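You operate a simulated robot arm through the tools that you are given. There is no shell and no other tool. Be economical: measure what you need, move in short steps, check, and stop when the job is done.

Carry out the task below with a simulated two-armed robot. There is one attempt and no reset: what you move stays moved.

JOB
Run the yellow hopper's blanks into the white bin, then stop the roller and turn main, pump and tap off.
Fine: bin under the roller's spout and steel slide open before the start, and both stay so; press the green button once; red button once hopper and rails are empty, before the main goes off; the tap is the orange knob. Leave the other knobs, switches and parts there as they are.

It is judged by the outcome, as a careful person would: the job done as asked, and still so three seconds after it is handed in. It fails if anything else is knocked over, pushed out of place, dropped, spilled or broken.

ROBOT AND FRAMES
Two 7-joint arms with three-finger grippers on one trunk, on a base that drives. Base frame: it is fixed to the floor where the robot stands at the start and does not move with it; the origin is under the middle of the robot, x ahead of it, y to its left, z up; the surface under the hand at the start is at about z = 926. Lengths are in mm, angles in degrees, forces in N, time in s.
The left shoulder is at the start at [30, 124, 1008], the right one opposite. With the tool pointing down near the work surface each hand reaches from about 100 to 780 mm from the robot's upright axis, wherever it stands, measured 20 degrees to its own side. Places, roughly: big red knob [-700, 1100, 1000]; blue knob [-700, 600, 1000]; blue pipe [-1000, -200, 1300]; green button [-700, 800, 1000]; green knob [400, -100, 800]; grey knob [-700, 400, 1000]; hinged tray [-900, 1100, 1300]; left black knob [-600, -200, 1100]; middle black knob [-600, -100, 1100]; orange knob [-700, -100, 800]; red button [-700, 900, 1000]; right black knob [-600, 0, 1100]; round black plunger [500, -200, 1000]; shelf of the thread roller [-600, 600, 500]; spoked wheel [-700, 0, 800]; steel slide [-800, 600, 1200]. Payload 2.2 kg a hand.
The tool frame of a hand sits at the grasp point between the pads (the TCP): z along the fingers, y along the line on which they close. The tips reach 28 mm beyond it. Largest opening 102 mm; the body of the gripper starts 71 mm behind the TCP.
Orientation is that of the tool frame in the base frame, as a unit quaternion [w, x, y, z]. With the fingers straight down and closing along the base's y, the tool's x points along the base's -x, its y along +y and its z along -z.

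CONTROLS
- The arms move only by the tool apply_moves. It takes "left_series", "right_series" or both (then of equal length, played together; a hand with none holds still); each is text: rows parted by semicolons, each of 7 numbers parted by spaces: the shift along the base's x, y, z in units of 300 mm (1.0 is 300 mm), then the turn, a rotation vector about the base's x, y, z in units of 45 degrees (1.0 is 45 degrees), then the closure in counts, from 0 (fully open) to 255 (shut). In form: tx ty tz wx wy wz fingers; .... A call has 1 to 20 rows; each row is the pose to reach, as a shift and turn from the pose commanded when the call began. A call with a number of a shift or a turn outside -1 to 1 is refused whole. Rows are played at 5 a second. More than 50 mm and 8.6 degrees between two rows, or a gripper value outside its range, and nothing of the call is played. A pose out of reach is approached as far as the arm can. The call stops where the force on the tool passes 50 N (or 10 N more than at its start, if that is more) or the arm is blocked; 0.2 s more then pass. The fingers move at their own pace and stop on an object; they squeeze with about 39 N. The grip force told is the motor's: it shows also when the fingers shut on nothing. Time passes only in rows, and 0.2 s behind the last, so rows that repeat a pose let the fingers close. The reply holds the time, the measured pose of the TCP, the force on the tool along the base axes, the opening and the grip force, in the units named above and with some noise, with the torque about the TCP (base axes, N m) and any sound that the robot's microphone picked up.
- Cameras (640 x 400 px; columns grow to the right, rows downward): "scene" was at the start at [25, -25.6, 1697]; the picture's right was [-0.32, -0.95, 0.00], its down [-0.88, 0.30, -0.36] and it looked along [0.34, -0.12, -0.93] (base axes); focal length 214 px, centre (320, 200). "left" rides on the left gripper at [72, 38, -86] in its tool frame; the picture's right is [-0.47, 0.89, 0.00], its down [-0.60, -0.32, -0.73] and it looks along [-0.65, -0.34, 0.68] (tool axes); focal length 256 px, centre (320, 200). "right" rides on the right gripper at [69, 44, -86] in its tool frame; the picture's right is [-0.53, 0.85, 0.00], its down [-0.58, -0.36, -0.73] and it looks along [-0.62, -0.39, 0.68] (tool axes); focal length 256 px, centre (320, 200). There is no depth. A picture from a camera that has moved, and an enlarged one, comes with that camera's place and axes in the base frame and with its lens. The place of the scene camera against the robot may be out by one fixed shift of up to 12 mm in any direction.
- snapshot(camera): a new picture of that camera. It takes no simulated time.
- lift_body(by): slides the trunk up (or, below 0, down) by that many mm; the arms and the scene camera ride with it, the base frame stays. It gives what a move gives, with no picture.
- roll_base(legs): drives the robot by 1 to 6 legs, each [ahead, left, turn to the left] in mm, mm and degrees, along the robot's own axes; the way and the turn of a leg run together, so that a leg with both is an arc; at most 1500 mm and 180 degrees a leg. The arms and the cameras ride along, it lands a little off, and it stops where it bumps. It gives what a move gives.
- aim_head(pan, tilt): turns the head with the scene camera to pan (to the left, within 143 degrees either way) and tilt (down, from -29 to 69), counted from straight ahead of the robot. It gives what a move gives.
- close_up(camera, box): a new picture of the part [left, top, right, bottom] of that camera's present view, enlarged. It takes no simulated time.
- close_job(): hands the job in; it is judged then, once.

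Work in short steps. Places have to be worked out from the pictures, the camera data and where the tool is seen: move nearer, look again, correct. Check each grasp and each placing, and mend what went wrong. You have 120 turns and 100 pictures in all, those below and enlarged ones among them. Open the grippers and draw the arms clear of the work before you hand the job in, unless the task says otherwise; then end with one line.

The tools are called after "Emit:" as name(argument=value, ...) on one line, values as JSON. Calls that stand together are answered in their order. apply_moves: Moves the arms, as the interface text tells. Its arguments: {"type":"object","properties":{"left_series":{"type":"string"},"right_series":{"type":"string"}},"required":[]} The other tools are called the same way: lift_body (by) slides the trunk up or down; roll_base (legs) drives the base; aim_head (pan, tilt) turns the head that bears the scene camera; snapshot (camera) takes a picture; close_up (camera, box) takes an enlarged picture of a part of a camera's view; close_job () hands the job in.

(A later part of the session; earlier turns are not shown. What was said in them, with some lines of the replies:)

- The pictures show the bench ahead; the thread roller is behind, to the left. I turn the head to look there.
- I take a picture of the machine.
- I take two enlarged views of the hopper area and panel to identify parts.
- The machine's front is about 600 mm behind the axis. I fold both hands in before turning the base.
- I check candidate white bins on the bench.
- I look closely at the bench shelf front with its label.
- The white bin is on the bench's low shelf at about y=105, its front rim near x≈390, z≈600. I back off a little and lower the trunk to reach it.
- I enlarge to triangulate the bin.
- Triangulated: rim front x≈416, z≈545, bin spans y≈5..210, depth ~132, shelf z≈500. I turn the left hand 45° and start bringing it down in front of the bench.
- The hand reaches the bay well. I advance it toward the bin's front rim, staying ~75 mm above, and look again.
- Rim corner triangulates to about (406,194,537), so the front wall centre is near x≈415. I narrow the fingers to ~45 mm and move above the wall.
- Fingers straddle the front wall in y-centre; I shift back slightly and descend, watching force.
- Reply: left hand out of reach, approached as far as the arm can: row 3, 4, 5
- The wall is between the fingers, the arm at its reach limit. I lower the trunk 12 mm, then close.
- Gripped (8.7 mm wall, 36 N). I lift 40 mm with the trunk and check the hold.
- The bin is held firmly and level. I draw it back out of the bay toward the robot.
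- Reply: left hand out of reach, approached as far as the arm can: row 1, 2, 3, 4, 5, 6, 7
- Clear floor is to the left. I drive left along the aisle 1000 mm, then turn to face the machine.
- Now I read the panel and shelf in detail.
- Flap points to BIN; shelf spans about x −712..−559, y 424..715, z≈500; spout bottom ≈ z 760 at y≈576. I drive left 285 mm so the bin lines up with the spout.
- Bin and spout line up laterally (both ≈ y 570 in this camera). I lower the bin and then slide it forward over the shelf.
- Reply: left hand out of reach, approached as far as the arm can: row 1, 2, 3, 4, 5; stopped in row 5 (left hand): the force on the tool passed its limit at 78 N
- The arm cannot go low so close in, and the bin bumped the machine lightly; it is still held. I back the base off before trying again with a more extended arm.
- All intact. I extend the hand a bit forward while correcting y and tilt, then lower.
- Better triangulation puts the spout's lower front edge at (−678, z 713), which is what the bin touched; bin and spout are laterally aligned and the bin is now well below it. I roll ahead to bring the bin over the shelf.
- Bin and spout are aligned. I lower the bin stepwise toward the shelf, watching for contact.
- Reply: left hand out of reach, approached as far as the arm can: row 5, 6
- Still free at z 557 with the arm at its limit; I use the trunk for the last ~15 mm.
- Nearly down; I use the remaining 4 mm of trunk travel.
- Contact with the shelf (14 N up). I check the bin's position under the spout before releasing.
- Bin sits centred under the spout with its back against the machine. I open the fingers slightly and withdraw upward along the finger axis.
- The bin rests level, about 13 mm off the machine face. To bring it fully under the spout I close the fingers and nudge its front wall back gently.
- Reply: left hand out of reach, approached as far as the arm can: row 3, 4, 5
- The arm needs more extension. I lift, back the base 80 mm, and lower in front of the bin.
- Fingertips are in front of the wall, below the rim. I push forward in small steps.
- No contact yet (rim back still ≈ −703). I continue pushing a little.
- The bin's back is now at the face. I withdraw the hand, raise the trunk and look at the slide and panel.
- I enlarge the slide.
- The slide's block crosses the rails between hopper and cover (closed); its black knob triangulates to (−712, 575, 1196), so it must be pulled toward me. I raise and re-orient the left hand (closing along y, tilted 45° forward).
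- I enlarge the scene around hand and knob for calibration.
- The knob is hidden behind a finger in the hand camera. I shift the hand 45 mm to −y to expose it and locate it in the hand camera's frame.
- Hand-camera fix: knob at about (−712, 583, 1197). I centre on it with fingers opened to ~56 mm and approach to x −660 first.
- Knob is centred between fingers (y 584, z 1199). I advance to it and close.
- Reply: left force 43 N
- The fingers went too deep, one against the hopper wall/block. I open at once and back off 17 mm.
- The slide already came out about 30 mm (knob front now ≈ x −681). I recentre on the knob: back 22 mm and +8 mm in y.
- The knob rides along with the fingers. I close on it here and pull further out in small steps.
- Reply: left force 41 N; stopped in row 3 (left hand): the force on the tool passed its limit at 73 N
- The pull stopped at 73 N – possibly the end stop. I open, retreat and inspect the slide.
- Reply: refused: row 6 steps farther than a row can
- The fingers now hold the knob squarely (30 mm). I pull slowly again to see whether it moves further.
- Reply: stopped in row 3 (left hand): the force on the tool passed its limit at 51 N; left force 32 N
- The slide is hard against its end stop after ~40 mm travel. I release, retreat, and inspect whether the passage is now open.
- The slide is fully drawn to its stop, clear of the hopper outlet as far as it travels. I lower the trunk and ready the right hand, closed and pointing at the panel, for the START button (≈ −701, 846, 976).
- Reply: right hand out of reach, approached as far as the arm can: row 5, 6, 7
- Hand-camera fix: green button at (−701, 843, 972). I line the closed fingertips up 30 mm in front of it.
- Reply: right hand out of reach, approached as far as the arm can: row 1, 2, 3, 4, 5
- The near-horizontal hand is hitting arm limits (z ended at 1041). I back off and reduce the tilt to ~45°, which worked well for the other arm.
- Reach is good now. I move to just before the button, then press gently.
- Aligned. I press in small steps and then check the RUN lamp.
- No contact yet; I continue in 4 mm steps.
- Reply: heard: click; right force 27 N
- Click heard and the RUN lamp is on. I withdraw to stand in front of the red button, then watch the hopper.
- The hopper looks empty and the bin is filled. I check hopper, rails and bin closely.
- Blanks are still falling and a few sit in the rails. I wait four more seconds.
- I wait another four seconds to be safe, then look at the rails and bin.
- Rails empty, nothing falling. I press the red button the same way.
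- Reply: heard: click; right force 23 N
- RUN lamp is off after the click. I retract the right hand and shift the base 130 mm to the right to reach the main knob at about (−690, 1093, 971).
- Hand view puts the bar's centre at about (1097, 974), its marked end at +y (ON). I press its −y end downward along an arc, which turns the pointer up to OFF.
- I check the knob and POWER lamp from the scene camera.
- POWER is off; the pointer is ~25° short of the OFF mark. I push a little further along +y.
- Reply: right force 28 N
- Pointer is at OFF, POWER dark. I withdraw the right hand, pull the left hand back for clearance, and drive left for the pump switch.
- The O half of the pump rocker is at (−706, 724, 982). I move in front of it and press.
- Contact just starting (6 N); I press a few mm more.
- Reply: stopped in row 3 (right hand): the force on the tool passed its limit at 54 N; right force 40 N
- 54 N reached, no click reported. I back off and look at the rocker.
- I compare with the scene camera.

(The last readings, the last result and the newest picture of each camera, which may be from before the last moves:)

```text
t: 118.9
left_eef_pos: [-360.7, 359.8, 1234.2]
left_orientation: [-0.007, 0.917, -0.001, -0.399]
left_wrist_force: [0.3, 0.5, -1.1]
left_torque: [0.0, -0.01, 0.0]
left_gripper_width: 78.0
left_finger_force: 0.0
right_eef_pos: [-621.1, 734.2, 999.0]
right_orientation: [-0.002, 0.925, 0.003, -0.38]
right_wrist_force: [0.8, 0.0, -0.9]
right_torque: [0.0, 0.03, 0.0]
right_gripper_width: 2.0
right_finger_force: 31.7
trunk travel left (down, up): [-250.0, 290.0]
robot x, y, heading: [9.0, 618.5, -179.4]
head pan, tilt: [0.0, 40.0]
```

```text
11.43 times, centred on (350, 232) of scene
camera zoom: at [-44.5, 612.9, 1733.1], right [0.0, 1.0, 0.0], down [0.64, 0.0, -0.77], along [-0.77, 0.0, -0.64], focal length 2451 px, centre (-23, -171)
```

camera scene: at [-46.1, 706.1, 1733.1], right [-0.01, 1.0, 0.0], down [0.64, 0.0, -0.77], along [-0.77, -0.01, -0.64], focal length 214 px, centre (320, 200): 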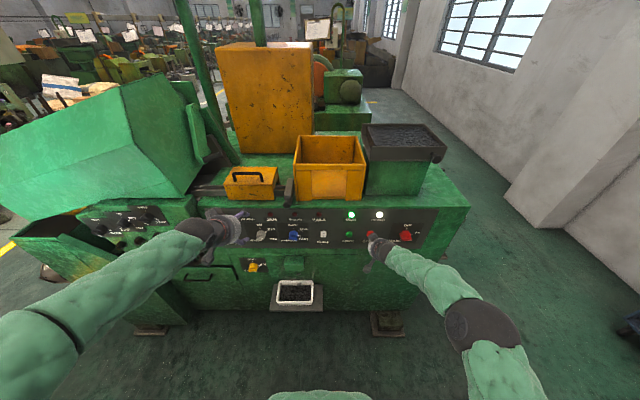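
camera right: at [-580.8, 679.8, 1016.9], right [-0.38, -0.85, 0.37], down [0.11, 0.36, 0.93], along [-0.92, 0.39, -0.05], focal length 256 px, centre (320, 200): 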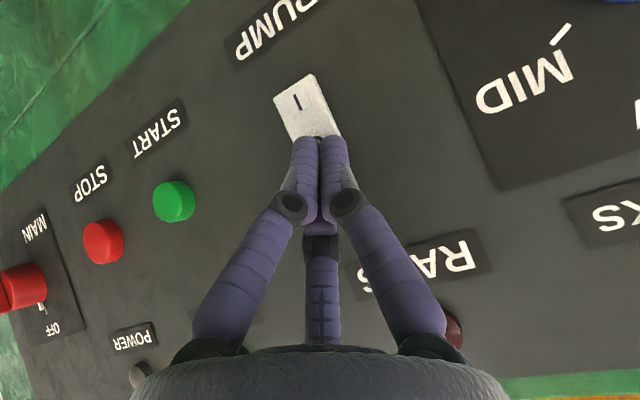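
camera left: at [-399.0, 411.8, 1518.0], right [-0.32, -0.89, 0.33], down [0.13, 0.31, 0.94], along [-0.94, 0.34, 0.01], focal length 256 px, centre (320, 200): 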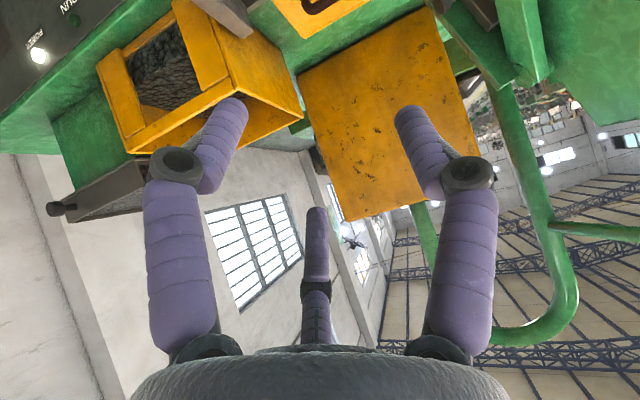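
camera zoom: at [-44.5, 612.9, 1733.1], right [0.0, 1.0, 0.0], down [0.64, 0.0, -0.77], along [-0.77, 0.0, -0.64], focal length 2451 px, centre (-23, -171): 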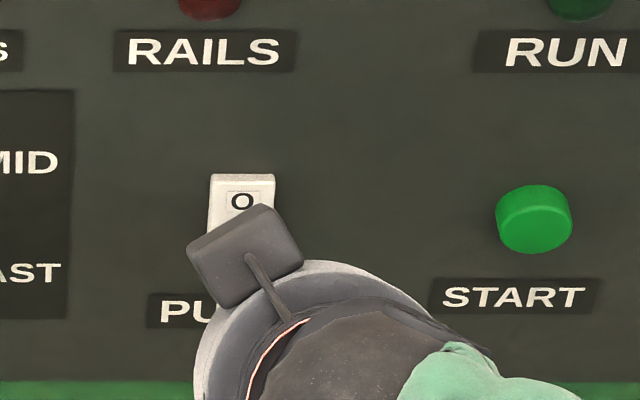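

The rocker's state is unclear. I return the hand to the earlier viewpoint in front of START to compare the rocker's edge with the earlier picture.

Emit:
apply_moves(right_series="0 0.12 0 0 0 0 255;0 0.24 -0.01 0 0 0 255;-0.06 0.36 -0.027 0 0 0 255;-0.12 0.36 -0.027 0 0 0 255")

Emit:
close_up(camera="right", box=[320, 0, 640, 200])

```text
t: 119.9
left_eef_pos: [-360.9, 357.2, 1233.9]
left_orientation: [-0.007, 0.917, -0.001, -0.4]
left_wrist_force: [-0.3, -0.6, 0.2]
left_torque: [-0.01, 0.02, -0.03]
left_gripper_width: 77.9
left_finger_force: 0.2
right_eef_pos: [-656.7, 841.2, 992.2]
right_orientation: [-0.002, 0.925, 0.003, -0.38]
right_wrist_force: [-0.5, -0.1, -0.2]
right_torque: [0.02, 0.02, -0.01]
right_gripper_width: 2.1
right_finger_force: 31.4
trunk travel left (down, up): [-250.0, 290.0]
robot x, y, heading: [9.6, 620.5, -180.1]
head pan, tilt: [0.0, 40.0]
```

```text
2.00 times, centred on (480, 100) of right
camera zoom: at [-547.0, 796.9, 1004.2], right [-0.38, -0.85, 0.37], down [0.1, 0.36, 0.93], along [-0.92, 0.39, -0.05], focal length 512 px, centre (0, 400)
```

zoom: 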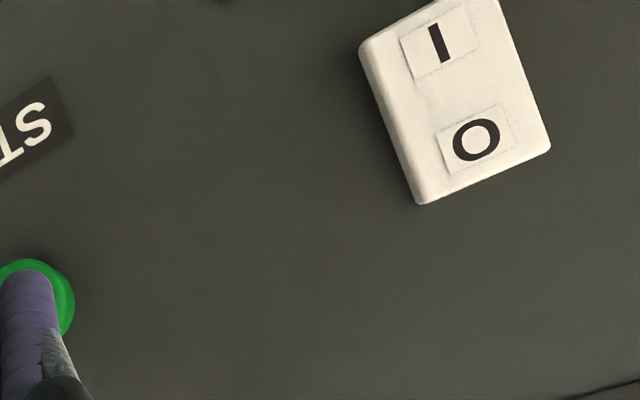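

At the same viewpoint the O end has receded (its corner shifted toward the vanishing point while the I end stayed), so the pump is off. I retract the right hand and drive left to view the tap.

Emit:
apply_moves(right_series="0.12 0 0 0 0 0 255;0.26 0 0 0 0 0 255;0.4 0 0 0 0 0 255;0.54 0 0 0 0 0 255;0.68 0 0 0 0 0 255")

Emit:
roll_base(legs=[[0, 500, 0]])

Emit:
aim_head(pan=12, tilt=48)

Emit:
snapshot(camera="scene")

```text
t: 121.1
left_eef_pos: [-357.9, 357.8, 1235.2]
left_orientation: [-0.007, 0.916, -0.001, -0.401]
left_wrist_force: [0.0, 0.2, 0.5]
left_torque: [0.02, 0.01, 0.02]
left_gripper_width: 78.1
left_finger_force: 0.0
right_eef_pos: [-450.6, 841.4, 994.4]
right_orientation: [-0.003, 0.925, 0.0, -0.379]
right_wrist_force: [-0.4, 0.1, 0.1]
right_torque: [0.0, 0.07, 0.01]
right_gripper_width: 1.9
right_finger_force: 31.6
trunk travel left (down, up): [-250.0, 290.0]
robot x, y, heading: [7.6, 619.9, -179.7]
head pan, tilt: [0.0, 40.0]
```

```text
t: 124.0
left_eef_pos: [-357.9, -138.8, 1233.2]
left_orientation: [-0.008, 0.917, 0.0, -0.4]
left_wrist_force: [-0.2, -0.2, -1.1]
left_torque: [0.02, -0.04, -0.01]
left_gripper_width: 78.3
left_finger_force: 0.0
right_eef_pos: [-450.2, 345.4, 992.5]
right_orientation: [-0.003, 0.925, 0.002, -0.38]
right_wrist_force: [-0.6, -0.7, 0.1]
right_torque: [0.03, 0.01, 0.0]
right_gripper_width: 2.1
right_finger_force: 31.6
trunk travel left (down, up): [-250.0, 290.0]
robot x, y, heading: [7.7, 123.5, -179.8]
head pan, tilt: [0.0, 40.0]
```

```text
t: 124.7
left_eef_pos: [-357.8, -139.1, 1234.0]
left_orientation: [-0.008, 0.917, -0.002, -0.4]
left_wrist_force: [-0.4, -0.4, -0.1]
left_torque: [-0.04, 0.01, -0.01]
left_gripper_width: 77.8
left_finger_force: 0.0
right_eef_pos: [-450.0, 345.2, 993.6]
right_orientation: [-0.002, 0.925, 0.003, -0.38]
right_wrist_force: [0.6, -0.6, 0.0]
right_torque: [-0.01, 0.01, 0.0]
right_gripper_width: 2.1
right_finger_force: 31.0
trunk travel left (down, up): [-250.0, 290.0]
robot x, y, heading: [11.5, 123.2, -179.5]
head pan, tilt: [12.0, 48.0]
```

```text
8 pictures are left
camera scene: at [-34.9, 100.1, 1721.7], right [-0.21, 0.98, 0.0], down [0.73, 0.16, -0.67], along [-0.65, -0.14, -0.74], focal length 214 px, centre (320, 200)
```

scene: 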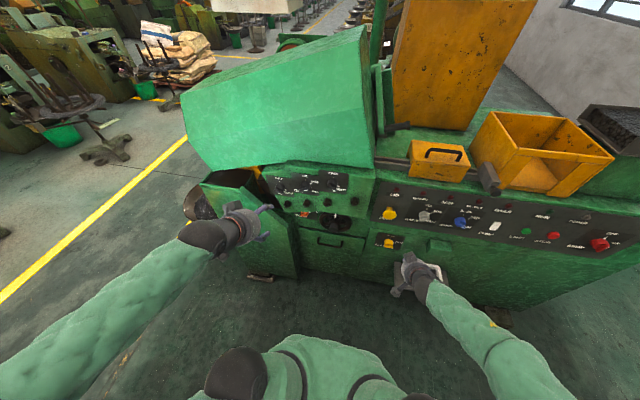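

Only 8 pictures remain. I enlarge the tap area once.

Emit:
close_up(camera="scene", box=[265, 165, 385, 255])

```text
4.44 times, centred on (325, 210) of scene
camera zoom: at [-34.9, 100.1, 1721.7], right [-0.21, 0.98, 0.0], down [0.73, 0.16, -0.67], along [-0.65, -0.14, -0.74], focal length 953 px, centre (298, 156)
```

zoom: 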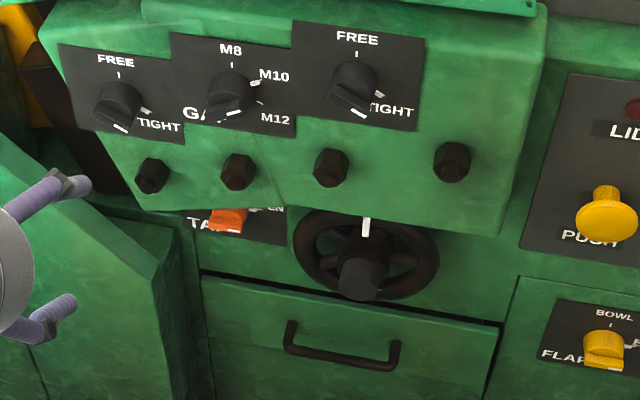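

The tap's orange bar points right to OPEN; SHUT must be up (as on the similar bench valve). It sits under an overhang at roughly (−695, −125, 845). I use the left hand, more horizontal: first shift the base left 100 mm (hand compensated) and lower the trunk 220 mm.

Emit:
apply_moves(left_series="0 0.1 0 0 0.1 0 255;0 0.2 0 0 0.2 0 255;0 0.28 0 0 0.3 0 255;0 0.333 0 0 0.4 0 255", right_series="0.1 0 0 0 0 0 255;0.2 0 0 0 0 0 255;0.3 0 0 0 0 0 255;0.4 0 0 0 0 0 255")

Emit:
roll_base(legs=[[0, 100, 0]])

Emit:
lift_body(by=-220)

Emit:
apply_moves(left_series="-0.13 0 -0.06 0 0 0 255;-0.26 0 -0.12 0 0 0 255;-0.39 0 -0.2 0 0 0 255;-0.52 0.02 -0.28 0 0 0 255;-0.62 0.03 -0.36 0 0 0 255;-0.68 0.03 -0.43 0 0 0 255")

```text
t: 125.7
left_eef_pos: [-356.5, -38.3, 1234.2]
left_orientation: [-0.007, 0.842, -0.003, -0.539]
left_wrist_force: [0.5, 0.0, -0.4]
left_torque: [-0.02, 0.02, -0.01]
left_gripper_width: 2.1
left_finger_force: 31.5
right_eef_pos: [-330.8, 344.5, 994.6]
right_orientation: [-0.002, 0.925, 0.002, -0.38]
right_wrist_force: [0.4, 0.0, 0.1]
right_torque: [-0.01, 0.02, 0.01]
right_gripper_width: 2.1
right_finger_force: 31.4
trunk travel left (down, up): [-250.0, 290.0]
robot x, y, heading: [12.9, 125.5, -179.9]
head pan, tilt: [12.0, 48.0]
```

```text
t: 126.9
left_eef_pos: [-356.2, -140.5, 1234.7]
left_orientation: [-0.007, 0.843, -0.002, -0.538]
left_wrist_force: [0.3, 0.4, -0.5]
left_torque: [0.04, 0.01, -0.07]
left_gripper_width: 2.2
left_finger_force: 31.3
right_eef_pos: [-329.8, 244.7, 993.6]
right_orientation: [-0.004, 0.925, 0.002, -0.379]
right_wrist_force: [0.0, -0.4, -0.4]
right_torque: [0.09, 0.0, -0.04]
right_gripper_width: 2.0
right_finger_force: 31.3
trunk travel left (down, up): [-250.0, 290.0]
robot x, y, heading: [12.9, 19.1, -179.7]
head pan, tilt: [12.0, 48.0]
```

```text
t: 129.2
left_eef_pos: [-356.6, -139.9, 1014.3]
left_orientation: [-0.006, 0.843, -0.002, -0.538]
left_wrist_force: [0.0, 0.3, -0.4]
left_torque: [0.0, 0.03, 0.01]
left_gripper_width: 2.1
left_finger_force: 31.6
right_eef_pos: [-331.0, 245.6, 773.8]
right_orientation: [-0.002, 0.925, 0.002, -0.379]
right_wrist_force: [0.4, 0.0, 0.3]
right_torque: [0.02, 0.0, 0.01]
right_gripper_width: 2.3
right_finger_force: 31.1
trunk travel left (down, up): [-30.0, 510.0]
robot x, y, heading: [13.4, 25.2, -179.9]
head pan, tilt: [12.0, 48.0]
```

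```text
t: 130.6
left_eef_pos: [-560.7, -129.3, 883.8]
left_orientation: [-0.007, 0.843, -0.002, -0.538]
left_wrist_force: [-0.2, 0.0, 0.5]
left_torque: [0.0, -0.01, 0.04]
left_gripper_width: 2.0
left_finger_force: 31.7
right_eef_pos: [-330.6, 245.3, 773.9]
right_orientation: [-0.001, 0.925, 0.003, -0.379]
right_wrist_force: [0.4, 0.3, 0.4]
right_torque: [-0.05, 0.0, 0.0]
right_gripper_width: 2.2
right_finger_force: 31.5
trunk travel left (down, up): [-30.0, 510.0]
robot x, y, heading: [15.9, 20.9, -180.1]
head pan, tilt: [12.0, 48.0]
```

The hand reached the standoff cleanly. I look through the left hand camera.

Emit:
snapshot(camera="left")

```text
6 pictures are left
camera left: at [-453.3, -169.2, 852.4], right [-0.2, -0.89, 0.41], down [0.41, 0.31, 0.86], along [-0.89, 0.35, 0.3], focal length 256 px, centre (320, 200)
```

left: 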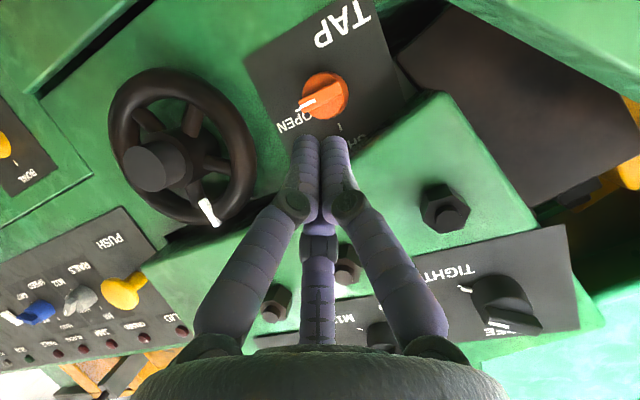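

The view confirms SHUT is up, OPEN to the right (bar pointing +y); knob centre (y −120, z 844), overhang lip ≈ (−670, z 893). I slide in just above the bar's −y end, checking clearance first.

Emit:
apply_moves(left_series="-0.12 -0.029 -0.033 0 0 0 255;-0.24 -0.029 -0.033 0 0 0 255;-0.32 -0.029 -0.033 0 0 0 255;-0.354 -0.029 -0.033 0 0 0 255")

Emit:
snapshot(camera="left")

```text
t: 131.6
left_eef_pos: [-666.1, -138.5, 876.6]
left_orientation: [-0.007, 0.843, -0.003, -0.538]
left_wrist_force: [-1.1, 0.1, 0.1]
left_torque: [0.04, -0.02, -0.01]
left_gripper_width: 2.0
left_finger_force: 31.5
right_eef_pos: [-330.5, 244.9, 773.9]
right_orientation: [-0.001, 0.925, 0.003, -0.38]
right_wrist_force: [0.4, -0.3, -0.2]
right_torque: [0.0, -0.01, 0.02]
right_gripper_width: 2.1
right_finger_force: 31.2
trunk travel left (down, up): [-30.0, 510.0]
robot x, y, heading: [10.6, 25.8, -179.7]
head pan, tilt: [12.0, 48.0]
```

```text
5 pictures are left
camera left: at [-559.3, -178.3, 844.6], right [-0.2, -0.89, 0.41], down [0.41, 0.31, 0.86], along [-0.89, 0.35, 0.3], focal length 256 px, centre (320, 200)
```

left: 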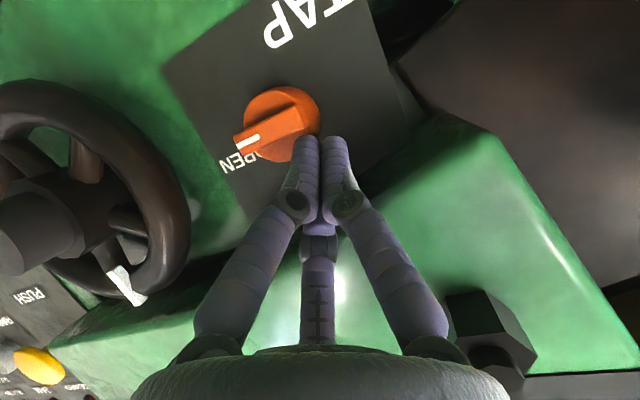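

Bar front is at x −686, centre (−122, 843); the fingertip sits just above its −y end. I push that end down along the arc.

Emit:
apply_moves(left_series="-0.017 -0.007 -0.01 0 0 0 255;-0.017 -0.007 -0.035 0 0 0 255;-0.017 -0.017 -0.067 0 0 0 255;-0.017 -0.02 -0.097 0 0 0 255;-0.017 -0.013 -0.12 0 0 0 255;-0.017 0 -0.14 0 0 0 255;-0.017 0.017 -0.15 0 0 0 255;-0.017 0.03 -0.153 0 0 0 255")

Emit:
snapshot(camera="left")

```text
t: 133.4
left_eef_pos: [-670.7, -135.6, 825.8]
left_orientation: [-0.006, 0.844, 0.002, -0.536]
left_wrist_force: [33.5, -58.1, -4.6]
left_torque: [-0.56, -0.12, 2.28]
left_gripper_width: 1.9
left_finger_force: 31.2
right_eef_pos: [-330.7, 242.5, 773.8]
right_orientation: [-0.004, 0.925, 0.003, -0.379]
right_wrist_force: [-0.3, 0.2, 0.0]
right_torque: [0.0, -0.02, 0.02]
right_gripper_width: 1.9
right_finger_force: 31.7
trunk travel left (down, up): [-30.0, 510.0]
robot x, y, heading: [9.0, 26.3, -180.0]
head pan, tilt: [12.0, 48.0]
```

```text
4 pictures are left
camera left: at [-562.5, -174.6, 794.1], right [-0.2, -0.89, 0.41], down [0.41, 0.31, 0.86], along [-0.89, 0.34, 0.3], focal length 256 px, centre (320, 200)
```

left: 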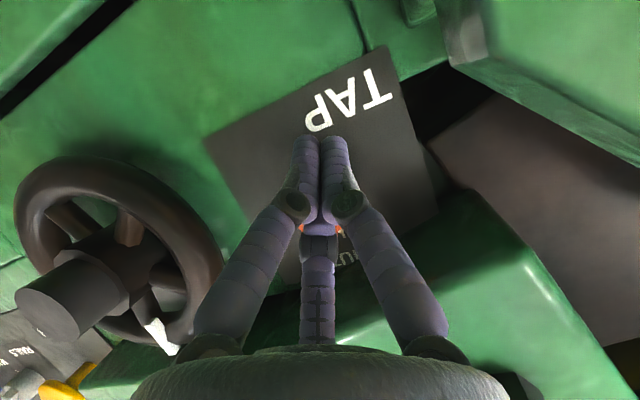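

The bar resists with 58 N sideways – at its stop. I relieve, retract straight back and verify.

Emit:
apply_moves(left_series="0.01 -0.03 0 0 0 0 255;0.05 -0.035 -0.01 0 0 0 255;0.16 -0.035 -0.01 0 0 0 255;0.3 -0.02 0 0 0 0 255;0.4 -0.02 0.03 0 0 0 255")

Emit:
snapshot(camera="left")

```text
t: 134.6
left_eef_pos: [-552.0, -135.2, 838.0]
left_orientation: [-0.007, 0.843, -0.002, -0.538]
left_wrist_force: [0.9, -0.3, -0.6]
left_torque: [0.02, 0.01, -0.02]
left_gripper_width: 2.1
left_finger_force: 31.4
right_eef_pos: [-330.7, 245.4, 774.1]
right_orientation: [-0.003, 0.925, 0.002, -0.38]
right_wrist_force: [-0.3, 0.4, 0.2]
right_torque: [-0.02, 0.02, 0.01]
right_gripper_width: 2.0
right_finger_force: 31.7
trunk travel left (down, up): [-30.0, 510.0]
robot x, y, heading: [10.8, 24.4, -179.7]
head pan, tilt: [12.0, 48.0]
```

```text
3 pictures are left
camera left: at [-444.3, -174.4, 807.0], right [-0.2, -0.89, 0.41], down [0.41, 0.31, 0.86], along [-0.89, 0.35, 0.3], focal length 256 px, centre (320, 200)
```

left: 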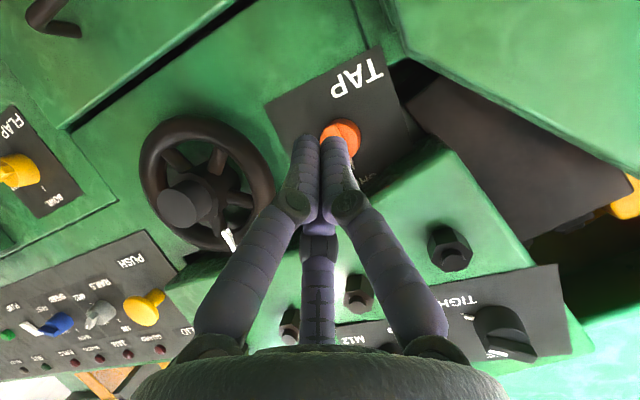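

I withdraw further, which also exposes the tap above the fingertips, and take an enlarged look.

Emit:
apply_moves(left_series="0.12 0 0.04 0 0 0 255;0.25 0 0.08 0 0 0 255;0.38 0 0.12 0 0 0 255;0.5 0 0.15 0 0 0 255")

Emit:
close_up(camera="left", box=[280, 40, 400, 140])

```text
t: 135.6
left_eef_pos: [-401.1, -135.8, 882.9]
left_orientation: [-0.006, 0.843, -0.001, -0.538]
left_wrist_force: [-0.4, -0.1, 0.4]
left_torque: [0.03, 0.01, 0.02]
left_gripper_width: 2.1
left_finger_force: 31.0
right_eef_pos: [-331.4, 245.9, 773.7]
right_orientation: [-0.003, 0.925, 0.003, -0.38]
right_wrist_force: [-0.7, 0.3, -0.4]
right_torque: [-0.01, 0.0, 0.03]
right_gripper_width: 1.9
right_finger_force: 31.9
trunk travel left (down, up): [-30.0, 510.0]
robot x, y, heading: [7.8, 20.8, -179.8]
head pan, tilt: [12.0, 48.0]
```

```text
4.00 times, centred on (340, 90) of left
camera zoom: at [-294.0, -175.1, 851.9], right [-0.21, -0.89, 0.41], down [0.41, 0.3, 0.86], along [-0.89, 0.35, 0.3], focal length 1024 px, centre (240, 640)
```

zoom: 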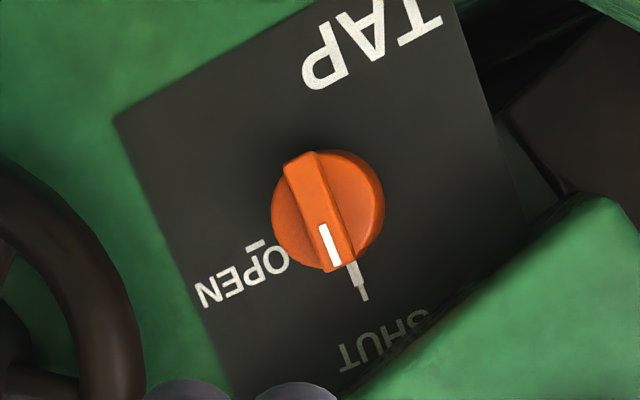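

The tap bar points to SHUT. I open both grippers, raise the trunk back, and take a final overall look.

Emit:
apply_moves(left_series="0 0 0 0 0 0 0;0.1 0 0.05 0 0 0 0;0.2 0 0.1 0 0 0 0;0.2 0 0.1 0 0 0 0", right_series="0 0 0 0 0 0 0;0 0 0 0 0 0 0;0 0 0 0 0 0 0;0 0 0 0 0 0 0")

Emit:
lift_body(by=220)

Emit:
aim_head(pan=-38, tilt=42)

Emit:
close_up(camera="scene", box=[160, 60, 480, 330])

```text
t: 136.6
left_eef_pos: [-341.6, -136.7, 913.5]
left_orientation: [-0.007, 0.843, -0.002, -0.538]
left_wrist_force: [-0.1, -0.3, 0.2]
left_torque: [0.0, 0.02, 0.02]
left_gripper_width: 101.8
left_finger_force: 0.2
right_eef_pos: [-330.1, 245.3, 774.4]
right_orientation: [-0.002, 0.925, 0.002, -0.38]
right_wrist_force: [0.7, -0.4, -1.0]
right_torque: [0.04, 0.01, -0.01]
right_gripper_width: 102.4
right_finger_force: 0.0
trunk travel left (down, up): [-30.0, 510.0]
robot x, y, heading: [9.7, 20.9, -179.7]
head pan, tilt: [12.0, 48.0]
```

```text
t: 138.9
left_eef_pos: [-342.1, -137.1, 1133.8]
left_orientation: [-0.006, 0.843, -0.001, -0.538]
left_wrist_force: [0.1, -0.1, 0.3]
left_torque: [-0.02, 0.02, -0.02]
left_gripper_width: 101.9
left_finger_force: 0.1
right_eef_pos: [-329.5, 244.4, 992.6]
right_orientation: [-0.002, 0.925, 0.003, -0.38]
right_wrist_force: [0.1, 0.0, 0.4]
right_torque: [0.0, 0.01, 0.02]
right_gripper_width: 102.1
right_finger_force: 0.2
trunk travel left (down, up): [-250.0, 290.0]
robot x, y, heading: [10.7, 26.8, -179.6]
head pan, tilt: [12.0, 48.0]
```

```text
t: 140.1
left_eef_pos: [-342.3, -136.4, 1134.4]
left_orientation: [-0.006, 0.843, -0.002, -0.538]
left_wrist_force: [0.0, 0.0, -0.7]
left_torque: [0.01, 0.02, -0.01]
left_gripper_width: 102.0
left_finger_force: 0.1
right_eef_pos: [-329.9, 244.4, 994.3]
right_orientation: [-0.002, 0.925, 0.003, -0.379]
right_wrist_force: [-0.8, -0.3, -0.8]
right_torque: [0.0, -0.02, 0.02]
right_gripper_width: 101.8
right_finger_force: 0.0
trunk travel left (down, up): [-250.0, 290.0]
robot x, y, heading: [9.7, 27.4, -179.8]
head pan, tilt: [-38.0, 42.0]
```

```text
1.48 times, centred on (320, 195) of scene
camera zoom: at [-23.5, 67.5, 1730.1], right [0.61, 0.79, 0.0], down [0.53, -0.41, -0.74], along [-0.59, 0.45, -0.67], focal length 318 px, centre (320, 207)
```

zoom: 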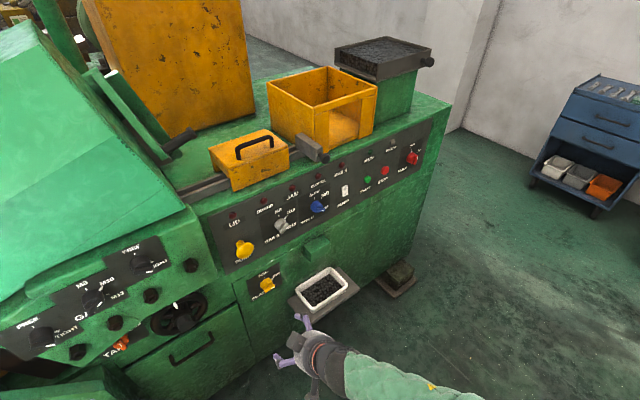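

Everything looks right; I use one picture to double-check the pump rocker's tilt.

Emit:
close_up(camera="scene", box=[320, 174, 360, 202])

```text
14.29 times, centred on (340, 188) of scene
camera zoom: at [-23.5, 67.5, 1730.1], right [0.61, 0.79, 0.0], down [0.53, -0.41, -0.74], along [-0.59, 0.45, -0.67], focal length 3064 px, centre (34, 371)
```

zoom: 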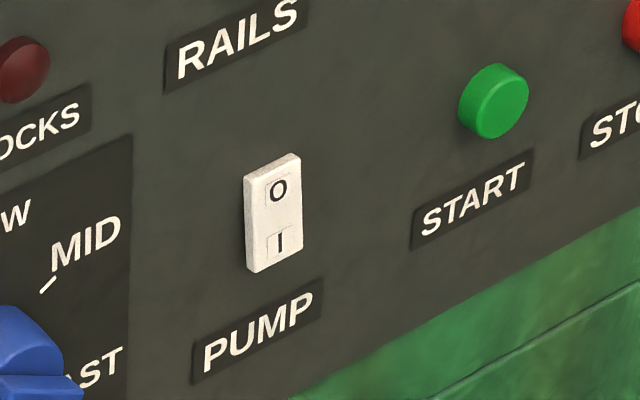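

Both comparisons agree that the O end is pressed in, so the pump is off. Main is off, the tap is shut, the bin is in place, the slide is out, and both hands are clear and open. I hand the job in.

Emit:
close_job()

```text
The job is handed in.
```

The yellow hopper's blanks are all in the white bin, the roller is stopped, and main, pump and tap are off, with the bin and the open slide left in place. The pump gave no click, so I judged it off by its O end sitting further in than before.
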